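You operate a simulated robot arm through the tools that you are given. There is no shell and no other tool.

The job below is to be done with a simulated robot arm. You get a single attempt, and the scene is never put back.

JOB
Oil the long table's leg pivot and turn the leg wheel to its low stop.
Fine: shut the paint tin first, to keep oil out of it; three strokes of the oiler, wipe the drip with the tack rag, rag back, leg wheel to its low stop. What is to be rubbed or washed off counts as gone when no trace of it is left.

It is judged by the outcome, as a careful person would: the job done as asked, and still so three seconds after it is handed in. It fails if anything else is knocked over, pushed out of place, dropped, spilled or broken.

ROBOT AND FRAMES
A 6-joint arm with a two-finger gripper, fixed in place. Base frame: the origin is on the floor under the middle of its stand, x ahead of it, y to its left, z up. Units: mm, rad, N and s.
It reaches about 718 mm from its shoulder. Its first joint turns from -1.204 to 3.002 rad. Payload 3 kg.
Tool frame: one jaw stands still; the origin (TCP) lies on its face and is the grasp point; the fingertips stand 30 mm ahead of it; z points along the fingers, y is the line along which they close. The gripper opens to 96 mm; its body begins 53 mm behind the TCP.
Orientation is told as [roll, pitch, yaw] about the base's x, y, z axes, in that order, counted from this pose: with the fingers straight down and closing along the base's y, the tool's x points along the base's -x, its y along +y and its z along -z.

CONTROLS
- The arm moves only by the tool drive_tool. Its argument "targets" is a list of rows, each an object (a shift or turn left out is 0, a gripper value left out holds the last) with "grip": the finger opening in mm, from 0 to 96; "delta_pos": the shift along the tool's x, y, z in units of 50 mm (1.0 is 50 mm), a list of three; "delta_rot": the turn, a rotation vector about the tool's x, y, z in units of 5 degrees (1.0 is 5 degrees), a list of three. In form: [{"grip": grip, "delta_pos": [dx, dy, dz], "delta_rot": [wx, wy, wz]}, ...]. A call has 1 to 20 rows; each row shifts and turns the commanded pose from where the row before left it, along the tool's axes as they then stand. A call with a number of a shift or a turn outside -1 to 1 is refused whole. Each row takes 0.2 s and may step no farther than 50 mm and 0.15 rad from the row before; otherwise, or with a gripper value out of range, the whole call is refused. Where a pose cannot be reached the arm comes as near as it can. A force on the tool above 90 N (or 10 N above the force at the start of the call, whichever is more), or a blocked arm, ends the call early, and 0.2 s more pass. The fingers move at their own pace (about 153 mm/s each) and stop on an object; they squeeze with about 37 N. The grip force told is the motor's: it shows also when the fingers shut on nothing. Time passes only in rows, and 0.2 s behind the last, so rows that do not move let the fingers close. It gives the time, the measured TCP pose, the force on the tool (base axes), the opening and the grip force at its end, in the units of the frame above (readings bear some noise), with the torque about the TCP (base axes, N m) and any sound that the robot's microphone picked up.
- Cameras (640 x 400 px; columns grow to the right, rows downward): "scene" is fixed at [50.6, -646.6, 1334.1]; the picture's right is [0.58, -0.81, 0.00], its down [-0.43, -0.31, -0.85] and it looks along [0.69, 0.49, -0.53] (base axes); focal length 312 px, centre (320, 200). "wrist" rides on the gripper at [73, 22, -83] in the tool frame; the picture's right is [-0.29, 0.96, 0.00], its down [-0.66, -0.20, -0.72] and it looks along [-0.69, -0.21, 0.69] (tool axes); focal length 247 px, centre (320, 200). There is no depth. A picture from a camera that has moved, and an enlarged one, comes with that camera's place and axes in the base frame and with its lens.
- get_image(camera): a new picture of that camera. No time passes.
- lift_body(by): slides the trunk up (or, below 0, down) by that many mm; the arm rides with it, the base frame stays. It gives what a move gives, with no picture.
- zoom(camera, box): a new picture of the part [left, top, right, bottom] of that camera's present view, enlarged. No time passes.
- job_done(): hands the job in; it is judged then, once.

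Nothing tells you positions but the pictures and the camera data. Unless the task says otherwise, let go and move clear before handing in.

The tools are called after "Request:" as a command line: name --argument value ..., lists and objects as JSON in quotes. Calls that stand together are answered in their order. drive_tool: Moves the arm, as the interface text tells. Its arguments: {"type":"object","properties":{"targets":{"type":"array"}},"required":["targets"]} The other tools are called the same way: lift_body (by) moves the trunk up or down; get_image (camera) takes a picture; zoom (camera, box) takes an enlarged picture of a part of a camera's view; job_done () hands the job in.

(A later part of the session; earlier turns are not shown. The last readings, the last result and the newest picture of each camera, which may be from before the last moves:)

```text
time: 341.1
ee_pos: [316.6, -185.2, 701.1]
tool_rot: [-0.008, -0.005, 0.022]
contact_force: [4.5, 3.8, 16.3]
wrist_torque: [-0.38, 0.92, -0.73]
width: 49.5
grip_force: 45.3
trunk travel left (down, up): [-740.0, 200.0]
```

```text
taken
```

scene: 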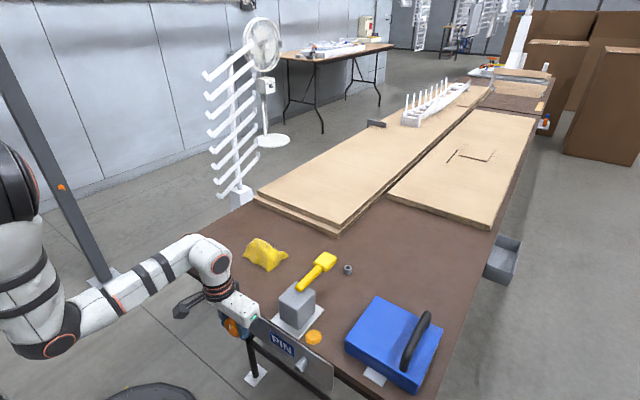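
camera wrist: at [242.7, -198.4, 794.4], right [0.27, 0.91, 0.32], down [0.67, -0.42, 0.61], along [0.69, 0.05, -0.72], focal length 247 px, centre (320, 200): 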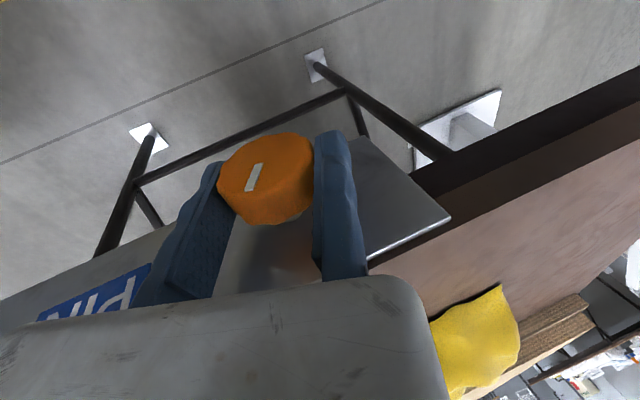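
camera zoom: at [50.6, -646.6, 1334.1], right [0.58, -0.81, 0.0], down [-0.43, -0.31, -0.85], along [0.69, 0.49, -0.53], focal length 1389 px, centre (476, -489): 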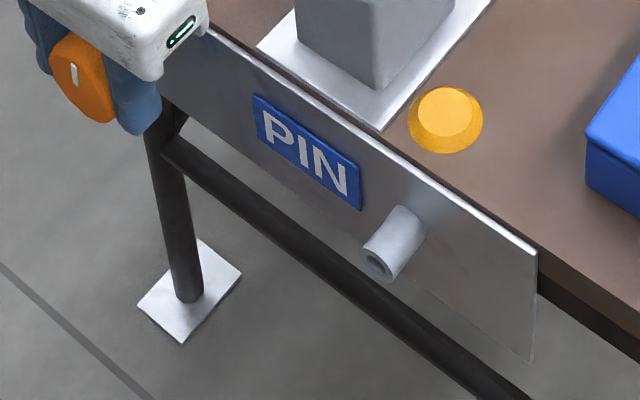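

Nothing else moves with the wheel. I continue counter-clockwise.

Request:
drive_tool --targets '[{"grip": 84, "delta_pos": [0, 0, 0]}, {"delta_pos": [0, 0, 0]}, {"delta_pos": [0, 0.08, 0.01]}, {"delta_pos": [0, -0.0195, -0.0472], "delta_rot": [-1, 0, 0]}, {"delta_pos": [0, -0.0195, -0.0472], "delta_rot": [-1, 0, 0]}, {"delta_pos": [0, -0.0195, -0.0472], "delta_rot": [-1, 0, 0]}, {"delta_pos": [0, -0.0195, -0.0472], "delta_rot": [-1, 0, 0]}, {"delta_pos": [0, -0.0195, -0.0472], "delta_rot": [-1, 0, 0]}, {"delta_pos": [0, -0.0195, -0.0472], "delta_rot": [-1, 0, 0]}, {"delta_pos": [0, -0.0195, -0.0472], "delta_rot": [-1, 0, 0]}, {"delta_pos": [0, -0.0195, -0.0472], "delta_rot": [-1, 0, 0]}, {"delta_pos": [0, -0.08, 0]}, {"delta_pos": [0, 0, 0]}, {"grip": 0, "delta_pos": [0, 0, 0]}, {"delta_pos": [0, 0, 0]}, {"delta_pos": [0, 0, 0]}, {"delta_pos": [0, 0, 0]}]'

Request:
drive_tool --targets '[{"delta_pos": [0, 0.0156, 0.0433], "delta_rot": [1, 0, 0]}, {"delta_pos": [0, 0.0156, 0.0433], "delta_rot": [1, 0, 0]}, {"delta_pos": [0, 0.0156, 0.0433], "delta_rot": [1, 0, 0]}, {"delta_pos": [0, 0.0156, 0.0433], "delta_rot": [1, 0, 0]}, {"delta_pos": [0, 0.0156, 0.0433], "delta_rot": [1, 0, 0]}, {"delta_pos": [0, 0.0156, 0.0433], "delta_rot": [1, 0, 0]}, {"delta_pos": [0, 0.0156, 0.0433], "delta_rot": [1, 0, 0]}, {"delta_pos": [0, 0.0156, 0.0433], "delta_rot": [1, 0, 0]}, {"delta_pos": [0, 0, 0]}]'

Request:
zoom --camera "wrist" --box '[190, 110, 350, 240]'

Request:
drive_tool --targets '[{"grip": 84, "delta_pos": [0, 0, 0]}, {"delta_pos": [0, 0, 0]}, {"delta_pos": [0, 0.08, 0.01]}, {"delta_pos": [0, -0.0195, -0.0472], "delta_rot": [-1, 0, 0]}, {"delta_pos": [0, -0.0195, -0.0472], "delta_rot": [-1, 0, 0]}, {"delta_pos": [0, -0.0195, -0.0472], "delta_rot": [-1, 0, 0]}, {"delta_pos": [0, -0.0195, -0.0472], "delta_rot": [-1, 0, 0]}, {"delta_pos": [0, -0.0195, -0.0472], "delta_rot": [-1, 0, 0]}, {"delta_pos": [0, -0.0195, -0.0472], "delta_rot": [-1, 0, 0]}, {"delta_pos": [0, -0.0195, -0.0472], "delta_rot": [-1, 0, 0]}, {"delta_pos": [0, -0.0195, -0.0472], "delta_rot": [-1, 0, 0]}, {"delta_pos": [0, -0.08, 0]}, {"delta_pos": [0, 0, 0]}, {"grip": 0, "delta_pos": [0, 0, 0]}, {"delta_pos": [0, 0, 0]}, {"delta_pos": [0, 0, 0]}, {"delta_pos": [0, 0, 0]}]'

Request:
drive_tool --targets '[{"delta_pos": [0, 0.0156, 0.0433], "delta_rot": [1, 0, 0]}, {"delta_pos": [0, 0.0156, 0.0433], "delta_rot": [1, 0, 0]}, {"delta_pos": [0, 0.0156, 0.0433], "delta_rot": [1, 0, 0]}, {"delta_pos": [0, 0.0156, 0.0433], "delta_rot": [1, 0, 0]}, {"delta_pos": [0, 0.0156, 0.0433], "delta_rot": [1, 0, 0]}, {"delta_pos": [0, 0.0156, 0.0433], "delta_rot": [1, 0, 0]}, {"delta_pos": [0, 0.0156, 0.0433], "delta_rot": [1, 0, 0]}, {"delta_pos": [0, 0.0156, 0.0433], "delta_rot": [1, 0, 0]}, {"delta_pos": [0, 0, 0]}]'

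Request:
zoom --camera "wrist" --box '[190, 110, 350, 240]'

```text
time: 344.8
ee_pos: [316.9, -197.3, 713.3]
tool_rot: [0.694, -0.005, 0.022]
contact_force: [2.5, 6.3, 12.1]
wrist_torque: [0.05, 0.5, -0.45]
width: 49.6
grip_force: 45.0
trunk travel left (down, up): [-740.0, 200.0]
```

```text
time: 346.8
ee_pos: [317.2, -185.3, 698.3]
tool_rot: [-0.007, -0.006, 0.021]
contact_force: [5.6, 5.6, 13.2]
wrist_torque: [-0.26, 0.89, -0.7]
width: 49.7
grip_force: 44.7
trunk travel left (down, up): [-740.0, 200.0]
```

```text
3.08 times, centred on (270, 175) of wrist
camera zoom: at [242.3, -163.1, 782.3], right [0.27, 0.96, 0.0], down [0.66, -0.18, 0.73], along [0.7, -0.2, -0.69], focal length 760 px, centre (474, 277)
```

zoom: 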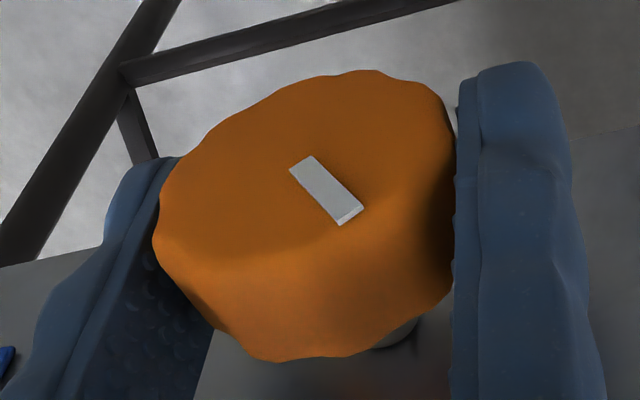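

```text
time: 350.4
ee_pos: [317.0, -197.3, 711.6]
tool_rot: [0.693, -0.006, 0.022]
contact_force: [2.7, 4.6, 8.9]
wrist_torque: [-0.03, 0.67, -0.52]
width: 48.6
grip_force: 45.4
trunk travel left (down, up): [-740.0, 200.0]
```

```text
time: 352.4
ee_pos: [316.4, -184.6, 698.8]
tool_rot: [-0.007, -0.006, 0.021]
contact_force: [7.5, 0.4, 18.8]
wrist_torque: [-0.43, 0.42, -0.73]
width: 48.3
grip_force: 44.5
trunk travel left (down, up): [-740.0, 200.0]
```

```text
3.08 times, centred on (270, 175) of wrist
camera zoom: at [242.0, -163.8, 781.0], right [0.27, 0.96, 0.0], down [0.66, -0.18, 0.73], along [0.7, -0.2, -0.68], focal length 760 px, centre (474, 277)
```

zoom: 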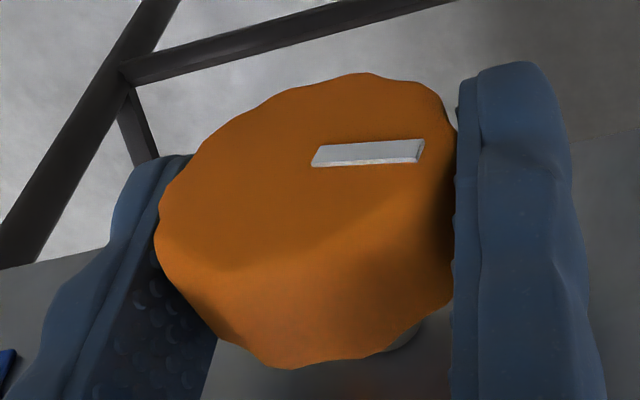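

Around 515° and still free. I keep on; two more bites per round.

Request:
drive_tool --targets '[{"grip": 84, "delta_pos": [0, 0, 0]}, {"delta_pos": [0, 0, 0]}, {"delta_pos": [0, 0.08, -0.01]}, {"delta_pos": [0, -0.0195, -0.0472], "delta_rot": [-1, 0, 0]}, {"delta_pos": [0, -0.0195, -0.0472], "delta_rot": [-1, 0, 0]}, {"delta_pos": [0, -0.0195, -0.0472], "delta_rot": [-1, 0, 0]}, {"delta_pos": [0, -0.0195, -0.0472], "delta_rot": [-1, 0, 0]}, {"delta_pos": [0, -0.0195, -0.0472], "delta_rot": [-1, 0, 0]}, {"delta_pos": [0, -0.0195, -0.0472], "delta_rot": [-1, 0, 0]}, {"delta_pos": [0, -0.0195, -0.0472], "delta_rot": [-1, 0, 0]}, {"delta_pos": [0, -0.0195, -0.0472], "delta_rot": [-1, 0, 0]}, {"delta_pos": [0, -0.08, 0]}, {"delta_pos": [0, 0, 0]}, {"grip": 0, "delta_pos": [0, 0, 0]}, {"delta_pos": [0, 0, 0]}, {"delta_pos": [0, 0, 0]}, {"delta_pos": [0, 0, 0]}]'

Request:
drive_tool --targets '[{"delta_pos": [0, 0.0156, 0.0433], "delta_rot": [1, 0, 0]}, {"delta_pos": [0, 0.0156, 0.0433], "delta_rot": [1, 0, 0]}, {"delta_pos": [0, 0.0156, 0.0433], "delta_rot": [1, 0, 0]}, {"delta_pos": [0, 0.0156, 0.0433], "delta_rot": [1, 0, 0]}, {"delta_pos": [0, 0.0156, 0.0433], "delta_rot": [1, 0, 0]}, {"delta_pos": [0, 0.0156, 0.0433], "delta_rot": [1, 0, 0]}, {"delta_pos": [0, 0.0156, 0.0433], "delta_rot": [1, 0, 0]}, {"delta_pos": [0, 0.0156, 0.0433], "delta_rot": [1, 0, 0]}, {"delta_pos": [0, 0, 0]}]'

Request:
zoom --camera "wrist" --box '[190, 110, 350, 240]'

Request:
drive_tool --targets '[{"grip": 84, "delta_pos": [0, 0, 0]}, {"delta_pos": [0, 0, 0]}, {"delta_pos": [0, 0.08, 0]}, {"delta_pos": [0, -0.0195, -0.0472], "delta_rot": [-1, 0, 0]}, {"delta_pos": [0, -0.0195, -0.0472], "delta_rot": [-1, 0, 0]}, {"delta_pos": [0, -0.0195, -0.0472], "delta_rot": [-1, 0, 0]}, {"delta_pos": [0, -0.0195, -0.0472], "delta_rot": [-1, 0, 0]}, {"delta_pos": [0, -0.0195, -0.0472], "delta_rot": [-1, 0, 0]}, {"delta_pos": [0, -0.0195, -0.0472], "delta_rot": [-1, 0, 0]}, {"delta_pos": [0, -0.0195, -0.0472], "delta_rot": [-1, 0, 0]}, {"delta_pos": [0, -0.0195, -0.0472], "delta_rot": [-1, 0, 0]}, {"delta_pos": [0, -0.08, 0]}, {"delta_pos": [0, 0, 0]}, {"grip": 0, "delta_pos": [0, 0, 0]}, {"delta_pos": [0, 0, 0]}, {"delta_pos": [0, 0, 0]}, {"delta_pos": [0, 0, 0]}]'

Request:
drive_tool --targets '[{"delta_pos": [0, 0.0156, 0.0433], "delta_rot": [1, 0, 0]}, {"delta_pos": [0, 0.0156, 0.0433], "delta_rot": [1, 0, 0]}, {"delta_pos": [0, 0.0156, 0.0433], "delta_rot": [1, 0, 0]}, {"delta_pos": [0, 0.0156, 0.0433], "delta_rot": [1, 0, 0]}, {"delta_pos": [0, 0.0156, 0.0433], "delta_rot": [1, 0, 0]}, {"delta_pos": [0, 0.0156, 0.0433], "delta_rot": [1, 0, 0]}, {"delta_pos": [0, 0.0156, 0.0433], "delta_rot": [1, 0, 0]}, {"delta_pos": [0, 0.0156, 0.0433], "delta_rot": [1, 0, 0]}, {"delta_pos": [0, 0, 0]}]'

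Request:
zoom --camera "wrist" --box '[190, 110, 350, 240]'

```text
time: 355.9
ee_pos: [316.8, -196.4, 712.2]
tool_rot: [0.692, -0.004, 0.02]
contact_force: [2.6, 8.1, 14.0]
wrist_torque: [0.0, 0.62, -0.46]
width: 49.4
grip_force: 45.1
trunk travel left (down, up): [-740.0, 200.0]
```

```text
time: 357.9
ee_pos: [316.9, -184.4, 698.4]
tool_rot: [-0.007, -0.005, 0.022]
contact_force: [3.7, 5.5, 12.5]
wrist_torque: [-0.32, 0.74, -0.76]
width: 49.6
grip_force: 44.8
trunk travel left (down, up): [-740.0, 200.0]
```

```text
3.08 times, centred on (270, 175) of wrist
camera zoom: at [242.1, -163.2, 781.1], right [0.27, 0.96, 0.0], down [0.66, -0.18, 0.73], along [0.7, -0.2, -0.69], focal length 760 px, centre (474, 277)
```

zoom: 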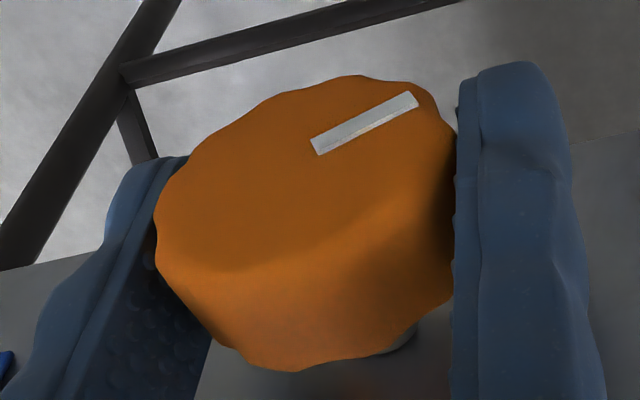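

```text
time: 361.6
ee_pos: [316.4, -196.9, 711.2]
tool_rot: [0.693, -0.006, 0.023]
contact_force: [2.5, 10.4, 12.0]
wrist_torque: [0.05, 0.46, -0.61]
width: 49.4
grip_force: 45.7
trunk travel left (down, up): [-740.0, 200.0]
```

```text
time: 363.6
ee_pos: [317.6, -185.2, 697.7]
tool_rot: [-0.006, -0.005, 0.022]
contact_force: [3.6, 4.9, 3.5]
wrist_torque: [-0.07, 0.55, -0.69]
width: 49.4
grip_force: 45.3
trunk travel left (down, up): [-740.0, 200.0]
```

```text
3.08 times, centred on (270, 175) of wrist
camera zoom: at [242.0, -163.3, 780.6], right [0.27, 0.96, 0.0], down [0.66, -0.19, 0.73], along [0.7, -0.2, -0.69], focal length 760 px, centre (474, 277)
```

zoom: 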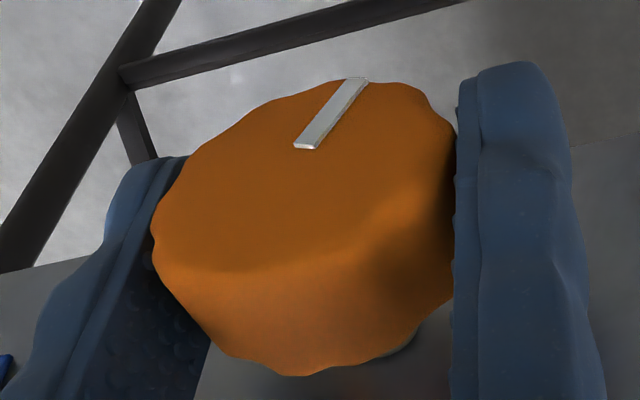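

Nearly 600° counter-clockwise without any stop. A stop that far away in this direction seems implausible, so the low stop is more likely the clockwise end, nearer the starting position. I reverse: turn clockwise with larger bites (0° to about +60°), watching for a stop.

Request:
drive_tool --targets '[{"delta_pos": [0, -0.0193, -0.042], "delta_rot": [-1, 0, 0]}, {"delta_pos": [0, -0.0193, -0.042], "delta_rot": [-1, 0, 0]}, {"delta_pos": [0, -0.0193, -0.042], "delta_rot": [-1, 0, 0]}, {"delta_pos": [0, -0.0193, -0.042], "delta_rot": [-1, 0, 0]}, {"delta_pos": [0, -0.0193, -0.042], "delta_rot": [-1, 0, 0]}, {"delta_pos": [0, -0.0193, -0.042], "delta_rot": [-1, 0, 0]}, {"delta_pos": [0, -0.0193, -0.042], "delta_rot": [-1, 0, 0]}, {"delta_pos": [0, -0.0193, -0.042], "delta_rot": [-1, 0, 0]}, {"delta_pos": [0, 0, 0]}]'

Request:
drive_tool --targets '[{"delta_pos": [0, -0.0193, -0.042], "delta_rot": [-1, 0, 0]}, {"delta_pos": [0, -0.0193, -0.042], "delta_rot": [-1, 0, 0]}, {"delta_pos": [0, -0.0193, -0.042], "delta_rot": [-1, 0, 0]}, {"delta_pos": [0, -0.0193, -0.042], "delta_rot": [-1, 0, 0]}, {"delta_pos": [0, 0, 0]}]'

Request:
get_image --camera "wrist"

Request:
zoom --camera "scene" --box '[180, 240, 340, 380]'

```text
time: 365.6
ee_pos: [316.2, -197.2, 712.8]
tool_rot: [0.695, -0.002, 0.02]
contact_force: [-2.8, 13.5, 1.9]
wrist_torque: [0.27, 0.0, -1.09]
width: 49.6
grip_force: 45.2
trunk travel left (down, up): [-740.0, 200.0]
```

```text
time: 366.8
ee_pos: [317.9, -203.9, 720.6]
tool_rot: [1.036, -0.028, 0.027]
contact_force: [7.0, -4.2, 72.1]
wrist_torque: [-7.57, -2.72, 1.57]
width: 54.2
grip_force: 45.0
trunk travel left (down, up): [-740.0, 200.0]
```

```text
taken
camera wrist: at [242.5, -265.7, 781.1], right [0.26, 0.49, 0.83], down [0.67, -0.71, 0.21], along [0.69, 0.5, -0.52], focal length 247 px, centre (320, 200)
```

wrist: 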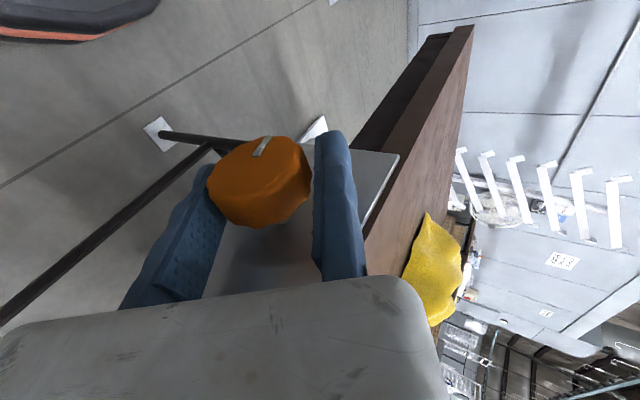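

```text
2.86 times, centred on (260, 310) of scene
camera zoom: at [50.6, -646.6, 1334.1], right [0.58, -0.81, 0.0], down [-0.43, -0.31, -0.85], along [0.69, 0.49, -0.53], focal length 893 px, centre (491, -114)
```

zoom: 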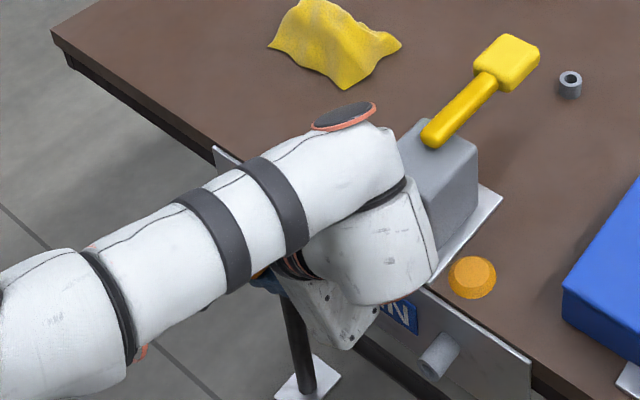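

Contact: at 60° roll the wrist presses on the table front (72 N). I roll back at once to 40° and check that nothing moved.

Request:
drive_tool --targets '[{"delta_pos": [0, 0.0156, 0.0433], "delta_rot": [1, 0, 0]}, {"delta_pos": [0, 0.0156, 0.0433], "delta_rot": [1, 0, 0]}, {"delta_pos": [0, 0.0156, 0.0433], "delta_rot": [1, 0, 0]}, {"delta_pos": [0, 0.0156, 0.0433], "delta_rot": [1, 0, 0]}, {"delta_pos": [0, 0, 0]}]'

Request:
zoom --camera "scene" --box '[180, 220, 380, 380]'

Request:
zoom --camera "wrist" --box '[190, 110, 350, 240]'

```text
time: 367.9
ee_pos: [316.2, -197.5, 711.9]
tool_rot: [0.692, -0.006, 0.019]
contact_force: [6.7, -2.5, 30.2]
wrist_torque: [-0.44, 0.72, -1.13]
width: 48.2
grip_force: 44.8
trunk travel left (down, up): [-740.0, 200.0]
```

```text
2.50 times, centred on (280, 300) of scene
camera zoom: at [50.6, -646.6, 1334.1], right [0.58, -0.81, 0.0], down [-0.43, -0.31, -0.85], along [0.69, 0.49, -0.53], focal length 781 px, centre (420, -50)
```

zoom: 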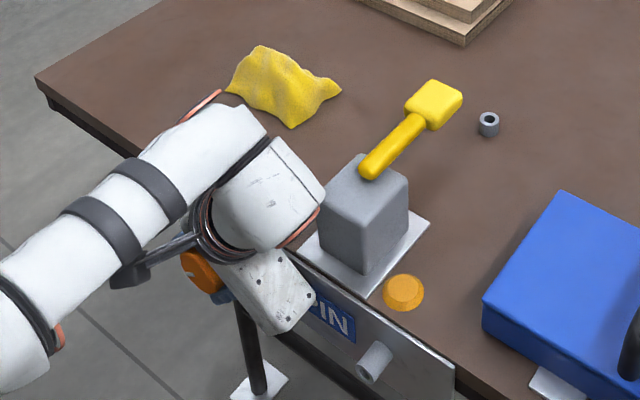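

```text
3.08 times, centred on (270, 175) of wrist
camera zoom: at [242.3, -233.9, 789.9], right [0.28, 0.74, 0.61], down [0.67, -0.6, 0.43], along [0.69, 0.29, -0.66], focal length 760 px, centre (474, 277)
```

zoom: 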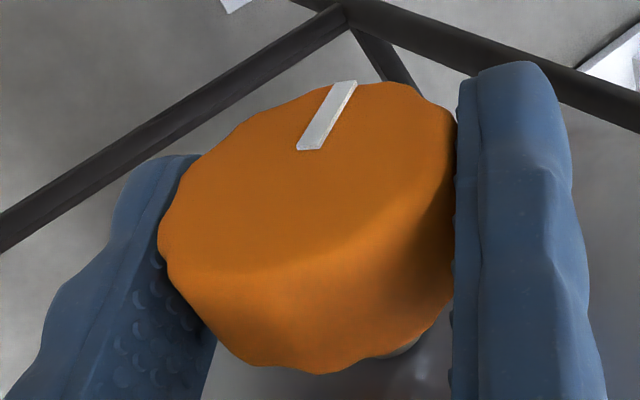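

All in place (oiler, rag, puck unchanged). I keep roll at or below 40° and now work clockwise in 35° bites, batching a few with checks.

Request:
drive_tool --targets '[{"grip": 64, "delta_pos": [0, 0, 0]}, {"delta_pos": [0, 0.08, -0.04]}, {"delta_pos": [0, 0.0153, 0.0504], "delta_rot": [1, 0, 0]}, {"delta_pos": [0, 0.0153, 0.0504], "delta_rot": [1, 0, 0]}, {"delta_pos": [0, 0.0153, 0.0504], "delta_rot": [1, 0, 0]}, {"delta_pos": [0, 0.0153, 0.0504], "delta_rot": [1, 0, 0]}, {"delta_pos": [0, 0.0153, 0.0504], "delta_rot": [1, 0, 0]}, {"delta_pos": [0, 0.0153, 0.0504], "delta_rot": [1, 0, 0]}, {"delta_pos": [0, 0.0153, 0.0504], "delta_rot": [1, 0, 0]}, {"delta_pos": [0, -0.08, 0]}, {"grip": 0, "delta_pos": [0, 0, 0]}, {"delta_pos": [0, 0, 0]}, {"delta_pos": [0, -0.0193, -0.042], "delta_rot": [-1, 0, 0]}, {"delta_pos": [0, -0.0193, -0.042], "delta_rot": [-1, 0, 0]}, {"delta_pos": [0, -0.0193, -0.042], "delta_rot": [-1, 0, 0]}, {"delta_pos": [0, -0.0193, -0.042], "delta_rot": [-1, 0, 0]}, {"delta_pos": [0, -0.0193, -0.042], "delta_rot": [-1, 0, 0]}, {"delta_pos": [0, -0.0193, -0.042], "delta_rot": [-1, 0, 0]}, {"delta_pos": [0, -0.0193, -0.042], "delta_rot": [-1, 0, 0]}]'

Request:
zoom --camera "wrist" --box '[190, 110, 350, 240]'

```text
time: 371.9
ee_pos: [316.6, -197.4, 712.9]
tool_rot: [0.695, -0.007, 0.02]
contact_force: [-1.7, 9.0, 10.2]
wrist_torque: [0.09, 0.18, -1.21]
width: 48.5
grip_force: 44.6
trunk travel left (down, up): [-740.0, 200.0]
```

```text
3.08 times, centred on (270, 175) of wrist
camera zoom: at [243.3, -234.9, 791.2], right [0.27, 0.74, 0.61], down [0.67, -0.6, 0.43], along [0.69, 0.29, -0.66], focal length 760 px, centre (474, 277)
```

zoom: 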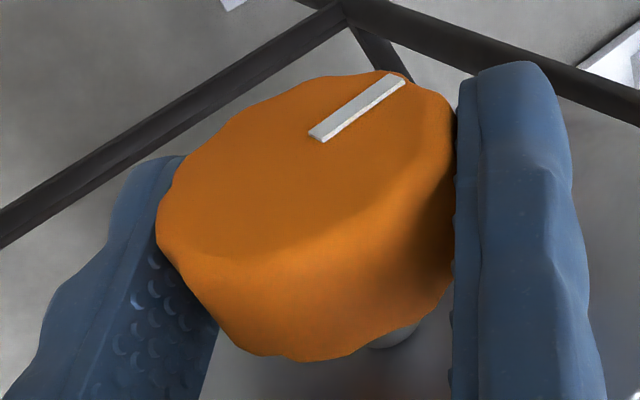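

Works in one call per bite. I batch several clockwise bites.

Request:
drive_tool --targets '[{"grip": 64, "delta_pos": [0, 0, 0]}, {"delta_pos": [0, 0.08, -0.02]}, {"delta_pos": [0, 0.0153, 0.0504], "delta_rot": [1, 0, 0]}, {"delta_pos": [0, 0.0153, 0.0504], "delta_rot": [1, 0, 0]}, {"delta_pos": [0, 0.0153, 0.0504], "delta_rot": [1, 0, 0]}, {"delta_pos": [0, 0.0153, 0.0504], "delta_rot": [1, 0, 0]}, {"delta_pos": [0, 0.0153, 0.0504], "delta_rot": [1, 0, 0]}, {"delta_pos": [0, 0.0153, 0.0504], "delta_rot": [1, 0, 0]}, {"delta_pos": [0, 0.0153, 0.0504], "delta_rot": [1, 0, 0]}, {"delta_pos": [0, -0.08, 0]}, {"grip": 0, "delta_pos": [0, 0, 0]}, {"delta_pos": [0, 0, 0]}, {"delta_pos": [0, -0.0193, -0.042], "delta_rot": [-1, 0, 0]}, {"delta_pos": [0, -0.0193, -0.042], "delta_rot": [-1, 0, 0]}, {"delta_pos": [0, -0.0193, -0.042], "delta_rot": [-1, 0, 0]}, {"delta_pos": [0, -0.0193, -0.042], "delta_rot": [-1, 0, 0]}, {"delta_pos": [0, -0.0193, -0.042], "delta_rot": [-1, 0, 0]}, {"delta_pos": [0, -0.0193, -0.042], "delta_rot": [-1, 0, 0]}, {"delta_pos": [0, -0.0193, -0.042], "delta_rot": [-1, 0, 0]}]'

Request:
drive_tool --targets '[{"grip": 64, "delta_pos": [0, 0, 0]}, {"delta_pos": [0, 0.08, -0.02]}, {"delta_pos": [0, 0.0153, 0.0504], "delta_rot": [1, 0, 0]}, {"delta_pos": [0, 0.0153, 0.0504], "delta_rot": [1, 0, 0]}, {"delta_pos": [0, 0.0153, 0.0504], "delta_rot": [1, 0, 0]}, {"delta_pos": [0, 0.0153, 0.0504], "delta_rot": [1, 0, 0]}, {"delta_pos": [0, 0.0153, 0.0504], "delta_rot": [1, 0, 0]}, {"delta_pos": [0, 0.0153, 0.0504], "delta_rot": [1, 0, 0]}, {"delta_pos": [0, 0.0153, 0.0504], "delta_rot": [1, 0, 0]}, {"delta_pos": [0, -0.08, 0]}, {"grip": 0, "delta_pos": [0, 0, 0]}, {"delta_pos": [0, 0, 0]}, {"delta_pos": [0, -0.0193, -0.042], "delta_rot": [-1, 0, 0]}, {"delta_pos": [0, -0.0193, -0.042], "delta_rot": [-1, 0, 0]}, {"delta_pos": [0, -0.0193, -0.042], "delta_rot": [-1, 0, 0]}, {"delta_pos": [0, -0.0193, -0.042], "delta_rot": [-1, 0, 0]}, {"delta_pos": [0, -0.0193, -0.042], "delta_rot": [-1, 0, 0]}, {"delta_pos": [0, -0.0193, -0.042], "delta_rot": [-1, 0, 0]}, {"delta_pos": [0, -0.0193, -0.042], "delta_rot": [-1, 0, 0]}]'

Request:
drive_tool --targets '[{"grip": 64, "delta_pos": [0, 0, 0]}, {"delta_pos": [0, 0.08, -0.02]}, {"delta_pos": [0, 0.0153, 0.0504], "delta_rot": [1, 0, 0]}, {"delta_pos": [0, 0.0153, 0.0504], "delta_rot": [1, 0, 0]}, {"delta_pos": [0, 0.0153, 0.0504], "delta_rot": [1, 0, 0]}, {"delta_pos": [0, 0.0153, 0.0504], "delta_rot": [1, 0, 0]}, {"delta_pos": [0, 0.0153, 0.0504], "delta_rot": [1, 0, 0]}, {"delta_pos": [0, 0.0153, 0.0504], "delta_rot": [1, 0, 0]}, {"delta_pos": [0, 0.0153, 0.0504], "delta_rot": [1, 0, 0]}, {"delta_pos": [0, -0.08, 0]}, {"grip": 0, "delta_pos": [0, 0, 0]}, {"delta_pos": [0, 0, 0]}, {"delta_pos": [0, -0.0193, -0.042], "delta_rot": [-1, 0, 0]}, {"delta_pos": [0, -0.0193, -0.042], "delta_rot": [-1, 0, 0]}, {"delta_pos": [0, -0.0193, -0.042], "delta_rot": [-1, 0, 0]}, {"delta_pos": [0, -0.0193, -0.042], "delta_rot": [-1, 0, 0]}, {"delta_pos": [0, -0.0193, -0.042], "delta_rot": [-1, 0, 0]}, {"delta_pos": [0, -0.0193, -0.042], "delta_rot": [-1, 0, 0]}, {"delta_pos": [0, -0.0193, -0.042], "delta_rot": [-1, 0, 0]}]'

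Request:
zoom --camera "wrist" --box '[190, 110, 350, 240]'

```text
time: 375.9
ee_pos: [317.2, -199.4, 714.7]
tool_rot: [0.693, -0.006, 0.022]
contact_force: [-0.1, 11.6, 4.1]
wrist_torque: [0.35, 0.22, -1.3]
width: 48.6
grip_force: 45.2
trunk travel left (down, up): [-740.0, 200.0]
```

```text
time: 379.9
ee_pos: [316.5, -199.6, 715.9]
tool_rot: [0.691, -0.006, 0.021]
contact_force: [-2.8, 10.9, 7.1]
wrist_torque: [0.26, 0.37, -1.4]
width: 48.1
grip_force: 45.0
trunk travel left (down, up): [-740.0, 200.0]
```

```text
time: 383.9
ee_pos: [317.5, -200.5, 716.5]
tool_rot: [0.692, -0.003, 0.021]
contact_force: [-3.0, 11.1, -2.0]
wrist_torque: [0.35, 0.32, -1.31]
width: 48.3
grip_force: 45.4
trunk travel left (down, up): [-740.0, 200.0]
```

```text
3.08 times, centred on (270, 175) of wrist
camera zoom: at [243.5, -237.4, 794.3], right [0.28, 0.74, 0.61], down [0.67, -0.6, 0.43], along [0.69, 0.29, -0.66], focal length 760 px, centre (474, 277)
```

zoom: 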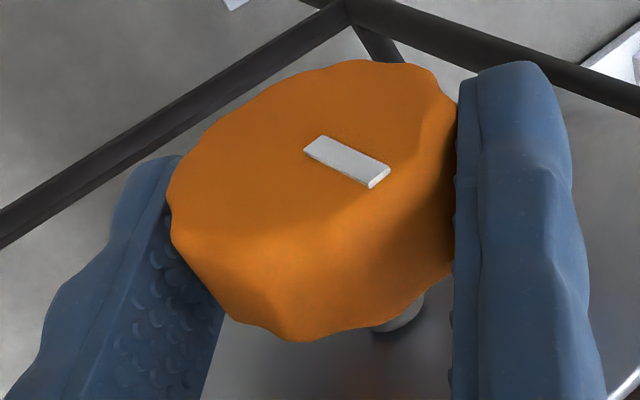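

Clockwise progress is about 26° per bite (mark near the top again, around 455° counted from the start). I tune the bite to 40° and continue.

Request:
drive_tool --targets '[{"grip": 66, "delta_pos": [0, 0.1, 0.03]}, {"delta_pos": [0, 0.018, 0.052], "delta_rot": [1, 0, 0]}, {"delta_pos": [0, 0.018, 0.052], "delta_rot": [1, 0, 0]}, {"delta_pos": [0, 0.018, 0.052], "delta_rot": [1, 0, 0]}, {"delta_pos": [0, 0.018, 0.052], "delta_rot": [1, 0, 0]}, {"delta_pos": [0, 0.018, 0.052], "delta_rot": [1, 0, 0]}, {"delta_pos": [0, 0.018, 0.052], "delta_rot": [1, 0, 0]}, {"delta_pos": [0, 0.018, 0.052], "delta_rot": [1, 0, 0]}, {"delta_pos": [0, 0.018, 0.052], "delta_rot": [1, 0, 0]}, {"delta_pos": [0, -0.1, 0]}, {"grip": 0, "delta_pos": [0, 0, 0]}, {"delta_pos": [0, 0, 0]}, {"delta_pos": [0, -0.0213, -0.042], "delta_rot": [-1, 0, 0]}, {"delta_pos": [0, -0.0213, -0.042], "delta_rot": [-1, 0, 0]}, {"delta_pos": [0, -0.0213, -0.042], "delta_rot": [-1, 0, 0]}, {"delta_pos": [0, -0.0213, -0.042], "delta_rot": [-1, 0, 0]}, {"delta_pos": [0, -0.0213, -0.042], "delta_rot": [-1, 0, 0]}, {"delta_pos": [0, -0.0213, -0.042], "delta_rot": [-1, 0, 0]}, {"delta_pos": [0, -0.0213, -0.042], "delta_rot": [-1, 0, 0]}, {"delta_pos": [0, -0.0213, -0.042], "delta_rot": [-1, 0, 0]}]'

Request:
zoom --camera "wrist" --box '[190, 110, 350, 240]'

Request:
drive_tool --targets '[{"grip": 66, "delta_pos": [0, 0.1, 0.02]}, {"delta_pos": [0, 0.018, 0.052], "delta_rot": [1, 0, 0]}, {"delta_pos": [0, 0.018, 0.052], "delta_rot": [1, 0, 0]}, {"delta_pos": [0, 0.018, 0.052], "delta_rot": [1, 0, 0]}, {"delta_pos": [0, 0.018, 0.052], "delta_rot": [1, 0, 0]}, {"delta_pos": [0, 0.018, 0.052], "delta_rot": [1, 0, 0]}, {"delta_pos": [0, 0.018, 0.052], "delta_rot": [1, 0, 0]}, {"delta_pos": [0, 0.018, 0.052], "delta_rot": [1, 0, 0]}, {"delta_pos": [0, 0.018, 0.052], "delta_rot": [1, 0, 0]}, {"delta_pos": [0, -0.1, 0]}, {"grip": 0, "delta_pos": [0, 0, 0]}, {"delta_pos": [0, 0, 0]}]'

Request:
zoom --camera "wrist" --box '[190, 110, 350, 240]'

```text
time: 388.1
ee_pos: [317.2, -198.2, 715.1]
tool_rot: [0.693, -0.002, 0.022]
contact_force: [-6.3, 24.3, -10.1]
wrist_torque: [0.77, 0.3, -1.29]
width: 49.6
grip_force: 44.9
trunk travel left (down, up): [-740.0, 200.0]
```

```text
3.08 times, centred on (270, 175) of wrist
camera zoom: at [243.6, -235.5, 793.0], right [0.28, 0.74, 0.61], down [0.67, -0.6, 0.43], along [0.69, 0.29, -0.67], focal length 760 px, centre (474, 277)
```

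zoom: 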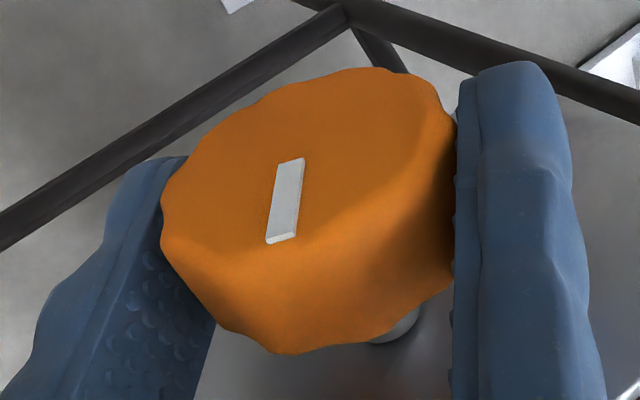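

```text
time: 390.8
ee_pos: [316.2, -183.7, 699.9]
tool_rot: [-0.004, -0.005, 0.021]
contact_force: [-0.7, 13.4, -4.7]
wrist_torque: [0.26, -0.91, -0.75]
width: 49.6
grip_force: 44.8
trunk travel left (down, up): [-740.0, 200.0]
```

```text
3.08 times, centred on (270, 175) of wrist
camera zoom: at [241.9, -163.4, 783.5], right [0.27, 0.96, 0.0], down [0.66, -0.19, 0.73], along [0.7, -0.2, -0.69], focal length 760 px, centre (474, 277)
```

zoom: 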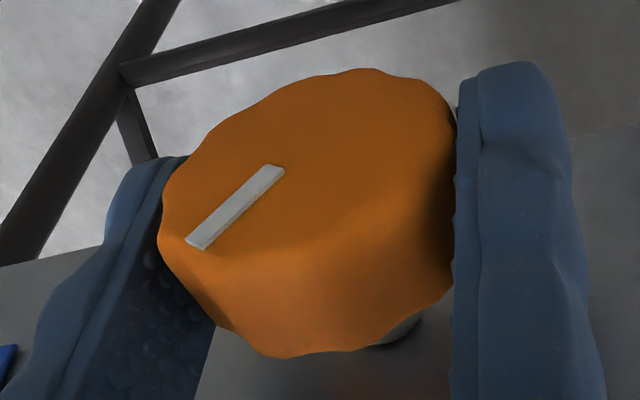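

Good: 56° in that bite, now at about +40° from the starting mark position (one turn plus). I continue clockwise.

Request:
drive_tool --targets '[{"delta_pos": [0, -0.0213, -0.042], "delta_rot": [-1, 0, 0]}, {"delta_pos": [0, -0.0213, -0.042], "delta_rot": [-1, 0, 0]}, {"delta_pos": [0, -0.0213, -0.042], "delta_rot": [-1, 0, 0]}, {"delta_pos": [0, -0.0213, -0.042], "delta_rot": [-1, 0, 0]}, {"delta_pos": [0, -0.0213, -0.042], "delta_rot": [-1, 0, 0]}, {"delta_pos": [0, -0.0213, -0.042], "delta_rot": [-1, 0, 0]}, {"delta_pos": [0, -0.0213, -0.042], "delta_rot": [-1, 0, 0]}, {"delta_pos": [0, -0.0213, -0.042], "delta_rot": [-1, 0, 0]}, {"delta_pos": [0, 0, 0]}]'

Request:
drive_tool --targets '[{"grip": 66, "delta_pos": [0, 0.1, 0.01]}, {"delta_pos": [0, 0.018, 0.052], "delta_rot": [1, 0, 0]}, {"delta_pos": [0, 0.018, 0.052], "delta_rot": [1, 0, 0]}, {"delta_pos": [0, 0.018, 0.052], "delta_rot": [1, 0, 0]}, {"delta_pos": [0, 0.018, 0.052], "delta_rot": [1, 0, 0]}, {"delta_pos": [0, 0.018, 0.052], "delta_rot": [1, 0, 0]}, {"delta_pos": [0, 0.018, 0.052], "delta_rot": [1, 0, 0]}, {"delta_pos": [0, 0.018, 0.052], "delta_rot": [1, 0, 0]}, {"delta_pos": [0, 0.018, 0.052], "delta_rot": [1, 0, 0]}, {"delta_pos": [0, -0.1, 0]}, {"grip": 0, "delta_pos": [0, 0, 0]}, {"delta_pos": [0, 0, 0]}, {"delta_pos": [0, -0.0213, -0.042], "delta_rot": [-1, 0, 0]}, {"delta_pos": [0, -0.0213, -0.042], "delta_rot": [-1, 0, 0]}, {"delta_pos": [0, -0.0213, -0.042], "delta_rot": [-1, 0, 0]}, {"delta_pos": [0, -0.0213, -0.042], "delta_rot": [-1, 0, 0]}, {"delta_pos": [0, -0.0213, -0.042], "delta_rot": [-1, 0, 0]}, {"delta_pos": [0, -0.0213, -0.042], "delta_rot": [-1, 0, 0]}, {"delta_pos": [0, -0.0213, -0.042], "delta_rot": [-1, 0, 0]}, {"delta_pos": [0, -0.0213, -0.042], "delta_rot": [-1, 0, 0]}]'

Request:
zoom --camera "wrist" --box '[190, 110, 350, 240]'

Request:
drive_tool --targets '[{"grip": 66, "delta_pos": [0, 0.1, 0.01]}, {"delta_pos": [0, 0.018, 0.052], "delta_rot": [1, 0, 0]}, {"delta_pos": [0, 0.018, 0.052], "delta_rot": [1, 0, 0]}, {"delta_pos": [0, 0.018, 0.052], "delta_rot": [1, 0, 0]}, {"delta_pos": [0, 0.018, 0.052], "delta_rot": [1, 0, 0]}, {"delta_pos": [0, 0.018, 0.052], "delta_rot": [1, 0, 0]}, {"delta_pos": [0, 0.018, 0.052], "delta_rot": [1, 0, 0]}, {"delta_pos": [0, 0.018, 0.052], "delta_rot": [1, 0, 0]}, {"delta_pos": [0, 0.018, 0.052], "delta_rot": [1, 0, 0]}, {"delta_pos": [0, -0.1, 0]}, {"grip": 0, "delta_pos": [0, 0, 0]}, {"delta_pos": [0, 0, 0]}, {"delta_pos": [0, -0.0213, -0.042], "delta_rot": [-1, 0, 0]}, {"delta_pos": [0, -0.0213, -0.042], "delta_rot": [-1, 0, 0]}, {"delta_pos": [0, -0.0213, -0.042], "delta_rot": [-1, 0, 0]}, {"delta_pos": [0, -0.0213, -0.042], "delta_rot": [-1, 0, 0]}, {"delta_pos": [0, -0.0213, -0.042], "delta_rot": [-1, 0, 0]}, {"delta_pos": [0, -0.0213, -0.042], "delta_rot": [-1, 0, 0]}, {"delta_pos": [0, -0.0213, -0.042], "delta_rot": [-1, 0, 0]}, {"delta_pos": [0, -0.0213, -0.042], "delta_rot": [-1, 0, 0]}]'

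Request:
zoom --camera "wrist" --box '[190, 110, 350, 240]'

```text
time: 392.8
ee_pos: [316.3, -198.2, 715.2]
tool_rot: [0.691, -0.003, 0.021]
contact_force: [-0.2, 15.3, -4.6]
wrist_torque: [0.4, 0.45, -0.89]
width: 49.4
grip_force: 45.3
trunk travel left (down, up): [-740.0, 200.0]
```

```text
time: 396.9
ee_pos: [317.7, -198.3, 714.4]
tool_rot: [0.695, -0.005, 0.021]
contact_force: [5.8, 5.7, 7.2]
wrist_torque: [0.12, -0.06, -1.3]
width: 48.4
grip_force: 44.3
trunk travel left (down, up): [-740.0, 200.0]
```

```text
3.08 times, centred on (270, 175) of wrist
camera zoom: at [243.7, -235.9, 792.3], right [0.27, 0.74, 0.61], down [0.67, -0.6, 0.43], along [0.69, 0.29, -0.66], focal length 760 px, centre (474, 277)
```

zoom: 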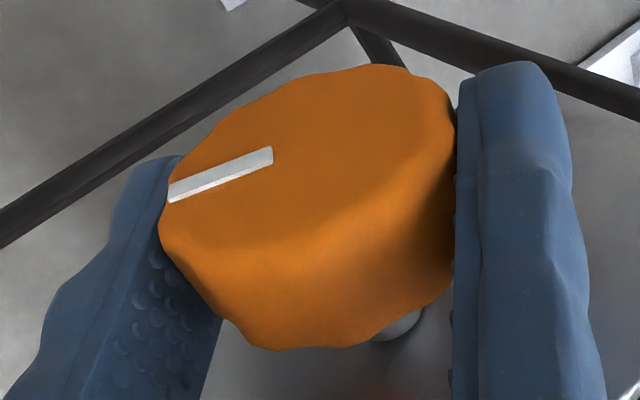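

```text
time: 401.1
ee_pos: [315.8, -198.6, 715.0]
tool_rot: [0.695, -0.006, 0.02]
contact_force: [-2.1, 13.2, 1.9]
wrist_torque: [0.36, -0.08, -1.32]
width: 49.7
grip_force: 45.2
trunk travel left (down, up): [-740.0, 200.0]
```

```text
3.08 times, centred on (270, 175) of wrist
camera zoom: at [243.0, -234.9, 792.1], right [0.27, 0.74, 0.61], down [0.67, -0.6, 0.43], along [0.69, 0.29, -0.66], focal length 760 px, centre (474, 277)
```

zoom: 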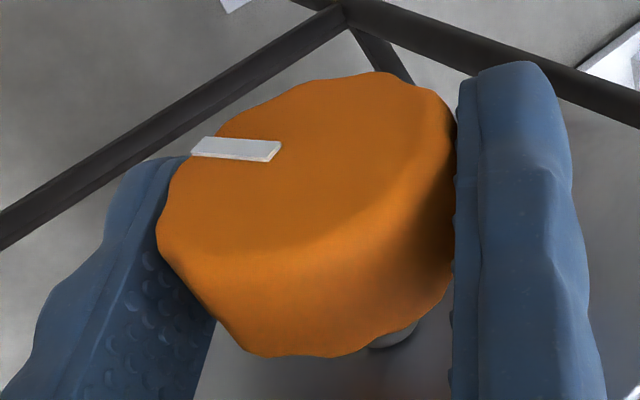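

Now about 302° relative to the start. I batch more clockwise bites.

Request:
drive_tool --targets '[{"grip": 66, "delta_pos": [0, 0.1, 0.01]}, {"delta_pos": [0, 0.018, 0.052], "delta_rot": [1, 0, 0]}, {"delta_pos": [0, 0.018, 0.052], "delta_rot": [1, 0, 0]}, {"delta_pos": [0, 0.018, 0.052], "delta_rot": [1, 0, 0]}, {"delta_pos": [0, 0.018, 0.052], "delta_rot": [1, 0, 0]}, {"delta_pos": [0, 0.018, 0.052], "delta_rot": [1, 0, 0]}, {"delta_pos": [0, 0.018, 0.052], "delta_rot": [1, 0, 0]}, {"delta_pos": [0, 0.018, 0.052], "delta_rot": [1, 0, 0]}, {"delta_pos": [0, 0.018, 0.052], "delta_rot": [1, 0, 0]}, {"delta_pos": [0, -0.1, 0]}, {"grip": 0, "delta_pos": [0, 0, 0]}, {"delta_pos": [0, 0, 0]}, {"delta_pos": [0, -0.0213, -0.042], "delta_rot": [-1, 0, 0]}, {"delta_pos": [0, -0.0213, -0.042], "delta_rot": [-1, 0, 0]}, {"delta_pos": [0, -0.0213, -0.042], "delta_rot": [-1, 0, 0]}, {"delta_pos": [0, -0.0213, -0.042], "delta_rot": [-1, 0, 0]}, {"delta_pos": [0, -0.0213, -0.042], "delta_rot": [-1, 0, 0]}, {"delta_pos": [0, -0.0213, -0.042], "delta_rot": [-1, 0, 0]}, {"delta_pos": [0, -0.0213, -0.042], "delta_rot": [-1, 0, 0]}, {"delta_pos": [0, -0.0213, -0.042], "delta_rot": [-1, 0, 0]}]'

Request:
drive_tool --targets '[{"grip": 66, "delta_pos": [0, 0.1, 0.01]}, {"delta_pos": [0, 0.018, 0.052], "delta_rot": [1, 0, 0]}, {"delta_pos": [0, 0.018, 0.052], "delta_rot": [1, 0, 0]}, {"delta_pos": [0, 0.018, 0.052], "delta_rot": [1, 0, 0]}, {"delta_pos": [0, 0.018, 0.052], "delta_rot": [1, 0, 0]}, {"delta_pos": [0, 0.018, 0.052], "delta_rot": [1, 0, 0]}, {"delta_pos": [0, 0.018, 0.052], "delta_rot": [1, 0, 0]}, {"delta_pos": [0, 0.018, 0.052], "delta_rot": [1, 0, 0]}, {"delta_pos": [0, 0.018, 0.052], "delta_rot": [1, 0, 0]}, {"delta_pos": [0, -0.1, 0]}, {"grip": 0, "delta_pos": [0, 0, 0]}, {"delta_pos": [0, 0, 0]}, {"delta_pos": [0, -0.0213, -0.042], "delta_rot": [-1, 0, 0]}, {"delta_pos": [0, -0.0213, -0.042], "delta_rot": [-1, 0, 0]}, {"delta_pos": [0, -0.0213, -0.042], "delta_rot": [-1, 0, 0]}, {"delta_pos": [0, -0.0213, -0.042], "delta_rot": [-1, 0, 0]}, {"delta_pos": [0, -0.0213, -0.042], "delta_rot": [-1, 0, 0]}, {"delta_pos": [0, -0.0213, -0.042], "delta_rot": [-1, 0, 0]}, {"delta_pos": [0, -0.0213, -0.042], "delta_rot": [-1, 0, 0]}, {"delta_pos": [0, -0.0213, -0.042], "delta_rot": [-1, 0, 0]}]'

Request:
drive_tool --targets '[{"grip": 66, "delta_pos": [0, 0.1, 0.01]}, {"delta_pos": [0, 0.018, 0.052], "delta_rot": [1, 0, 0]}, {"delta_pos": [0, 0.018, 0.052], "delta_rot": [1, 0, 0]}, {"delta_pos": [0, 0.018, 0.052], "delta_rot": [1, 0, 0]}, {"delta_pos": [0, 0.018, 0.052], "delta_rot": [1, 0, 0]}, {"delta_pos": [0, 0.018, 0.052], "delta_rot": [1, 0, 0]}, {"delta_pos": [0, 0.018, 0.052], "delta_rot": [1, 0, 0]}, {"delta_pos": [0, 0.018, 0.052], "delta_rot": [1, 0, 0]}, {"delta_pos": [0, 0.018, 0.052], "delta_rot": [1, 0, 0]}, {"delta_pos": [0, -0.1, 0]}, {"grip": 0, "delta_pos": [0, 0, 0]}, {"delta_pos": [0, 0, 0]}, {"delta_pos": [0, -0.0213, -0.042], "delta_rot": [-1, 0, 0]}, {"delta_pos": [0, -0.0213, -0.042], "delta_rot": [-1, 0, 0]}, {"delta_pos": [0, -0.0213, -0.042], "delta_rot": [-1, 0, 0]}, {"delta_pos": [0, -0.0213, -0.042], "delta_rot": [-1, 0, 0]}, {"delta_pos": [0, -0.0213, -0.042], "delta_rot": [-1, 0, 0]}, {"delta_pos": [0, -0.0213, -0.042], "delta_rot": [-1, 0, 0]}, {"delta_pos": [0, -0.0213, -0.042], "delta_rot": [-1, 0, 0]}, {"delta_pos": [0, -0.0213, -0.042], "delta_rot": [-1, 0, 0]}]'

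Request:
zoom --camera "wrist" --box '[190, 110, 350, 240]'

```text
time: 405.4
ee_pos: [316.8, -197.8, 714.2]
tool_rot: [0.695, -0.003, 0.022]
contact_force: [3.6, 10.6, 3.5]
wrist_torque: [0.26, -0.2, -1.07]
width: 49.4
grip_force: 45.1
trunk travel left (down, up): [-740.0, 200.0]
```

```text
time: 409.6
ee_pos: [317.3, -198.5, 714.1]
tool_rot: [0.697, -0.004, 0.022]
contact_force: [2.9, 5.4, 3.7]
wrist_torque: [0.14, -0.07, -1.29]
width: 48.5
grip_force: 45.0
trunk travel left (down, up): [-740.0, 200.0]
```

```text
time: 413.8
ee_pos: [317.9, -197.6, 713.1]
tool_rot: [0.697, -0.004, 0.021]
contact_force: [0.0, 5.1, 8.5]
wrist_torque: [0.05, -0.28, -1.39]
width: 49.5
grip_force: 44.6
trunk travel left (down, up): [-740.0, 200.0]
```

```text
3.08 times, centred on (270, 175) of wrist
camera zoom: at [243.2, -234.7, 791.6], right [0.27, 0.74, 0.61], down [0.67, -0.61, 0.43], along [0.69, 0.29, -0.66], focal length 760 px, centre (474, 277)
```

zoom: 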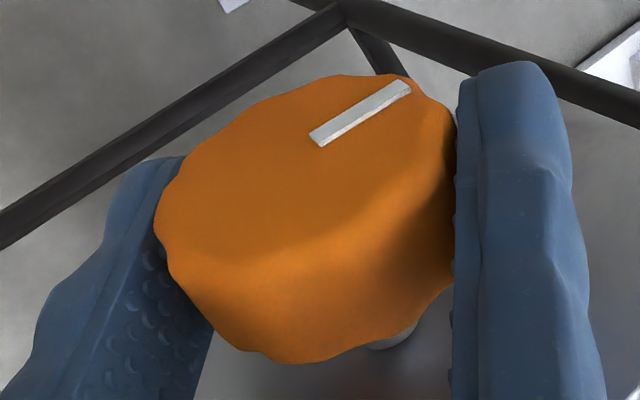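

At about 166° from start now (45° per bite). More bites.

Request:
drive_tool --targets '[{"grip": 66, "delta_pos": [0, 0.1, 0.0]}, {"delta_pos": [0, 0.018, 0.052], "delta_rot": [1, 0, 0]}, {"delta_pos": [0, 0.018, 0.052], "delta_rot": [1, 0, 0]}, {"delta_pos": [0, 0.018, 0.052], "delta_rot": [1, 0, 0]}, {"delta_pos": [0, 0.018, 0.052], "delta_rot": [1, 0, 0]}, {"delta_pos": [0, 0.018, 0.052], "delta_rot": [1, 0, 0]}, {"delta_pos": [0, 0.018, 0.052], "delta_rot": [1, 0, 0]}, {"delta_pos": [0, 0.018, 0.052], "delta_rot": [1, 0, 0]}, {"delta_pos": [0, 0.018, 0.052], "delta_rot": [1, 0, 0]}, {"delta_pos": [0, -0.1, 0]}, {"grip": 0, "delta_pos": [0, 0, 0]}, {"delta_pos": [0, 0, 0]}, {"delta_pos": [0, -0.0213, -0.042], "delta_rot": [-1, 0, 0]}, {"delta_pos": [0, -0.0213, -0.042], "delta_rot": [-1, 0, 0]}, {"delta_pos": [0, -0.0213, -0.042], "delta_rot": [-1, 0, 0]}, {"delta_pos": [0, -0.0213, -0.042], "delta_rot": [-1, 0, 0]}, {"delta_pos": [0, -0.0213, -0.042], "delta_rot": [-1, 0, 0]}, {"delta_pos": [0, -0.0213, -0.042], "delta_rot": [-1, 0, 0]}, {"delta_pos": [0, -0.0213, -0.042], "delta_rot": [-1, 0, 0]}, {"delta_pos": [0, -0.0213, -0.042], "delta_rot": [-1, 0, 0]}]'

Request:
drive_tool --targets '[{"grip": 66, "delta_pos": [0, 0.1, 0.0]}, {"delta_pos": [0, 0.018, 0.052], "delta_rot": [1, 0, 0]}, {"delta_pos": [0, 0.018, 0.052], "delta_rot": [1, 0, 0]}, {"delta_pos": [0, 0.018, 0.052], "delta_rot": [1, 0, 0]}, {"delta_pos": [0, 0.018, 0.052], "delta_rot": [1, 0, 0]}, {"delta_pos": [0, 0.018, 0.052], "delta_rot": [1, 0, 0]}, {"delta_pos": [0, 0.018, 0.052], "delta_rot": [1, 0, 0]}, {"delta_pos": [0, 0.018, 0.052], "delta_rot": [1, 0, 0]}, {"delta_pos": [0, 0.018, 0.052], "delta_rot": [1, 0, 0]}, {"delta_pos": [0, -0.1, 0]}, {"grip": 0, "delta_pos": [0, 0, 0]}, {"delta_pos": [0, 0, 0]}, {"delta_pos": [0, -0.0213, -0.042], "delta_rot": [-1, 0, 0]}, {"delta_pos": [0, -0.0213, -0.042], "delta_rot": [-1, 0, 0]}, {"delta_pos": [0, -0.0213, -0.042], "delta_rot": [-1, 0, 0]}, {"delta_pos": [0, -0.0213, -0.042], "delta_rot": [-1, 0, 0]}, {"delta_pos": [0, -0.0213, -0.042], "delta_rot": [-1, 0, 0]}, {"delta_pos": [0, -0.0213, -0.042], "delta_rot": [-1, 0, 0]}, {"delta_pos": [0, -0.0213, -0.042], "delta_rot": [-1, 0, 0]}, {"delta_pos": [0, -0.0213, -0.042], "delta_rot": [-1, 0, 0]}]'

Request:
drive_tool --targets '[{"grip": 66, "delta_pos": [0, 0.1, 0.0]}, {"delta_pos": [0, 0.018, 0.052], "delta_rot": [1, 0, 0]}, {"delta_pos": [0, 0.018, 0.052], "delta_rot": [1, 0, 0]}, {"delta_pos": [0, 0.018, 0.052], "delta_rot": [1, 0, 0]}, {"delta_pos": [0, 0.018, 0.052], "delta_rot": [1, 0, 0]}, {"delta_pos": [0, 0.018, 0.052], "delta_rot": [1, 0, 0]}, {"delta_pos": [0, 0.018, 0.052], "delta_rot": [1, 0, 0]}, {"delta_pos": [0, 0.018, 0.052], "delta_rot": [1, 0, 0]}, {"delta_pos": [0, 0.018, 0.052], "delta_rot": [1, 0, 0]}, {"delta_pos": [0, -0.1, 0]}, {"grip": 0, "delta_pos": [0, 0, 0]}, {"delta_pos": [0, 0, 0]}, {"delta_pos": [0, -0.0213, -0.042], "delta_rot": [-1, 0, 0]}, {"delta_pos": [0, -0.0213, -0.042], "delta_rot": [-1, 0, 0]}, {"delta_pos": [0, -0.0213, -0.042], "delta_rot": [-1, 0, 0]}, {"delta_pos": [0, -0.0213, -0.042], "delta_rot": [-1, 0, 0]}, {"delta_pos": [0, -0.0213, -0.042], "delta_rot": [-1, 0, 0]}, {"delta_pos": [0, -0.0213, -0.042], "delta_rot": [-1, 0, 0]}, {"delta_pos": [0, -0.0213, -0.042], "delta_rot": [-1, 0, 0]}, {"delta_pos": [0, -0.0213, -0.042], "delta_rot": [-1, 0, 0]}]'

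Request:
zoom --camera "wrist" --box '[190, 110, 350, 240]'

```text
time: 417.9
ee_pos: [316.4, -197.2, 714.5]
tool_rot: [0.695, -0.003, 0.021]
contact_force: [-0.4, 9.5, -5.5]
wrist_torque: [0.33, -0.07, -1.05]
width: 49.6
grip_force: 45.0
trunk travel left (down, up): [-740.0, 200.0]
```

```text
time: 422.1
ee_pos: [317.6, -198.3, 713.8]
tool_rot: [0.696, -0.007, 0.021]
contact_force: [2.0, -1.8, 7.5]
wrist_torque: [-0.07, -0.09, -1.35]
width: 48.5
grip_force: 44.6
trunk travel left (down, up): [-740.0, 200.0]
```

```text
time: 426.4
ee_pos: [316.5, -197.7, 714.4]
tool_rot: [0.695, -0.002, 0.022]
contact_force: [2.1, 13.2, -8.5]
wrist_torque: [0.47, -0.09, -1.01]
width: 49.7
grip_force: 44.6
trunk travel left (down, up): [-740.0, 200.0]
```

```text
3.08 times, centred on (270, 175) of wrist
camera zoom: at [243.8, -235.0, 792.3], right [0.28, 0.74, 0.61], down [0.67, -0.6, 0.43], along [0.69, 0.29, -0.67], focal length 760 px, centre (474, 277)
```

zoom: 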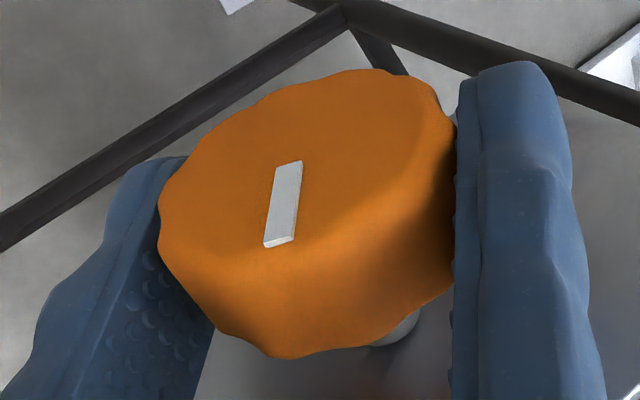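

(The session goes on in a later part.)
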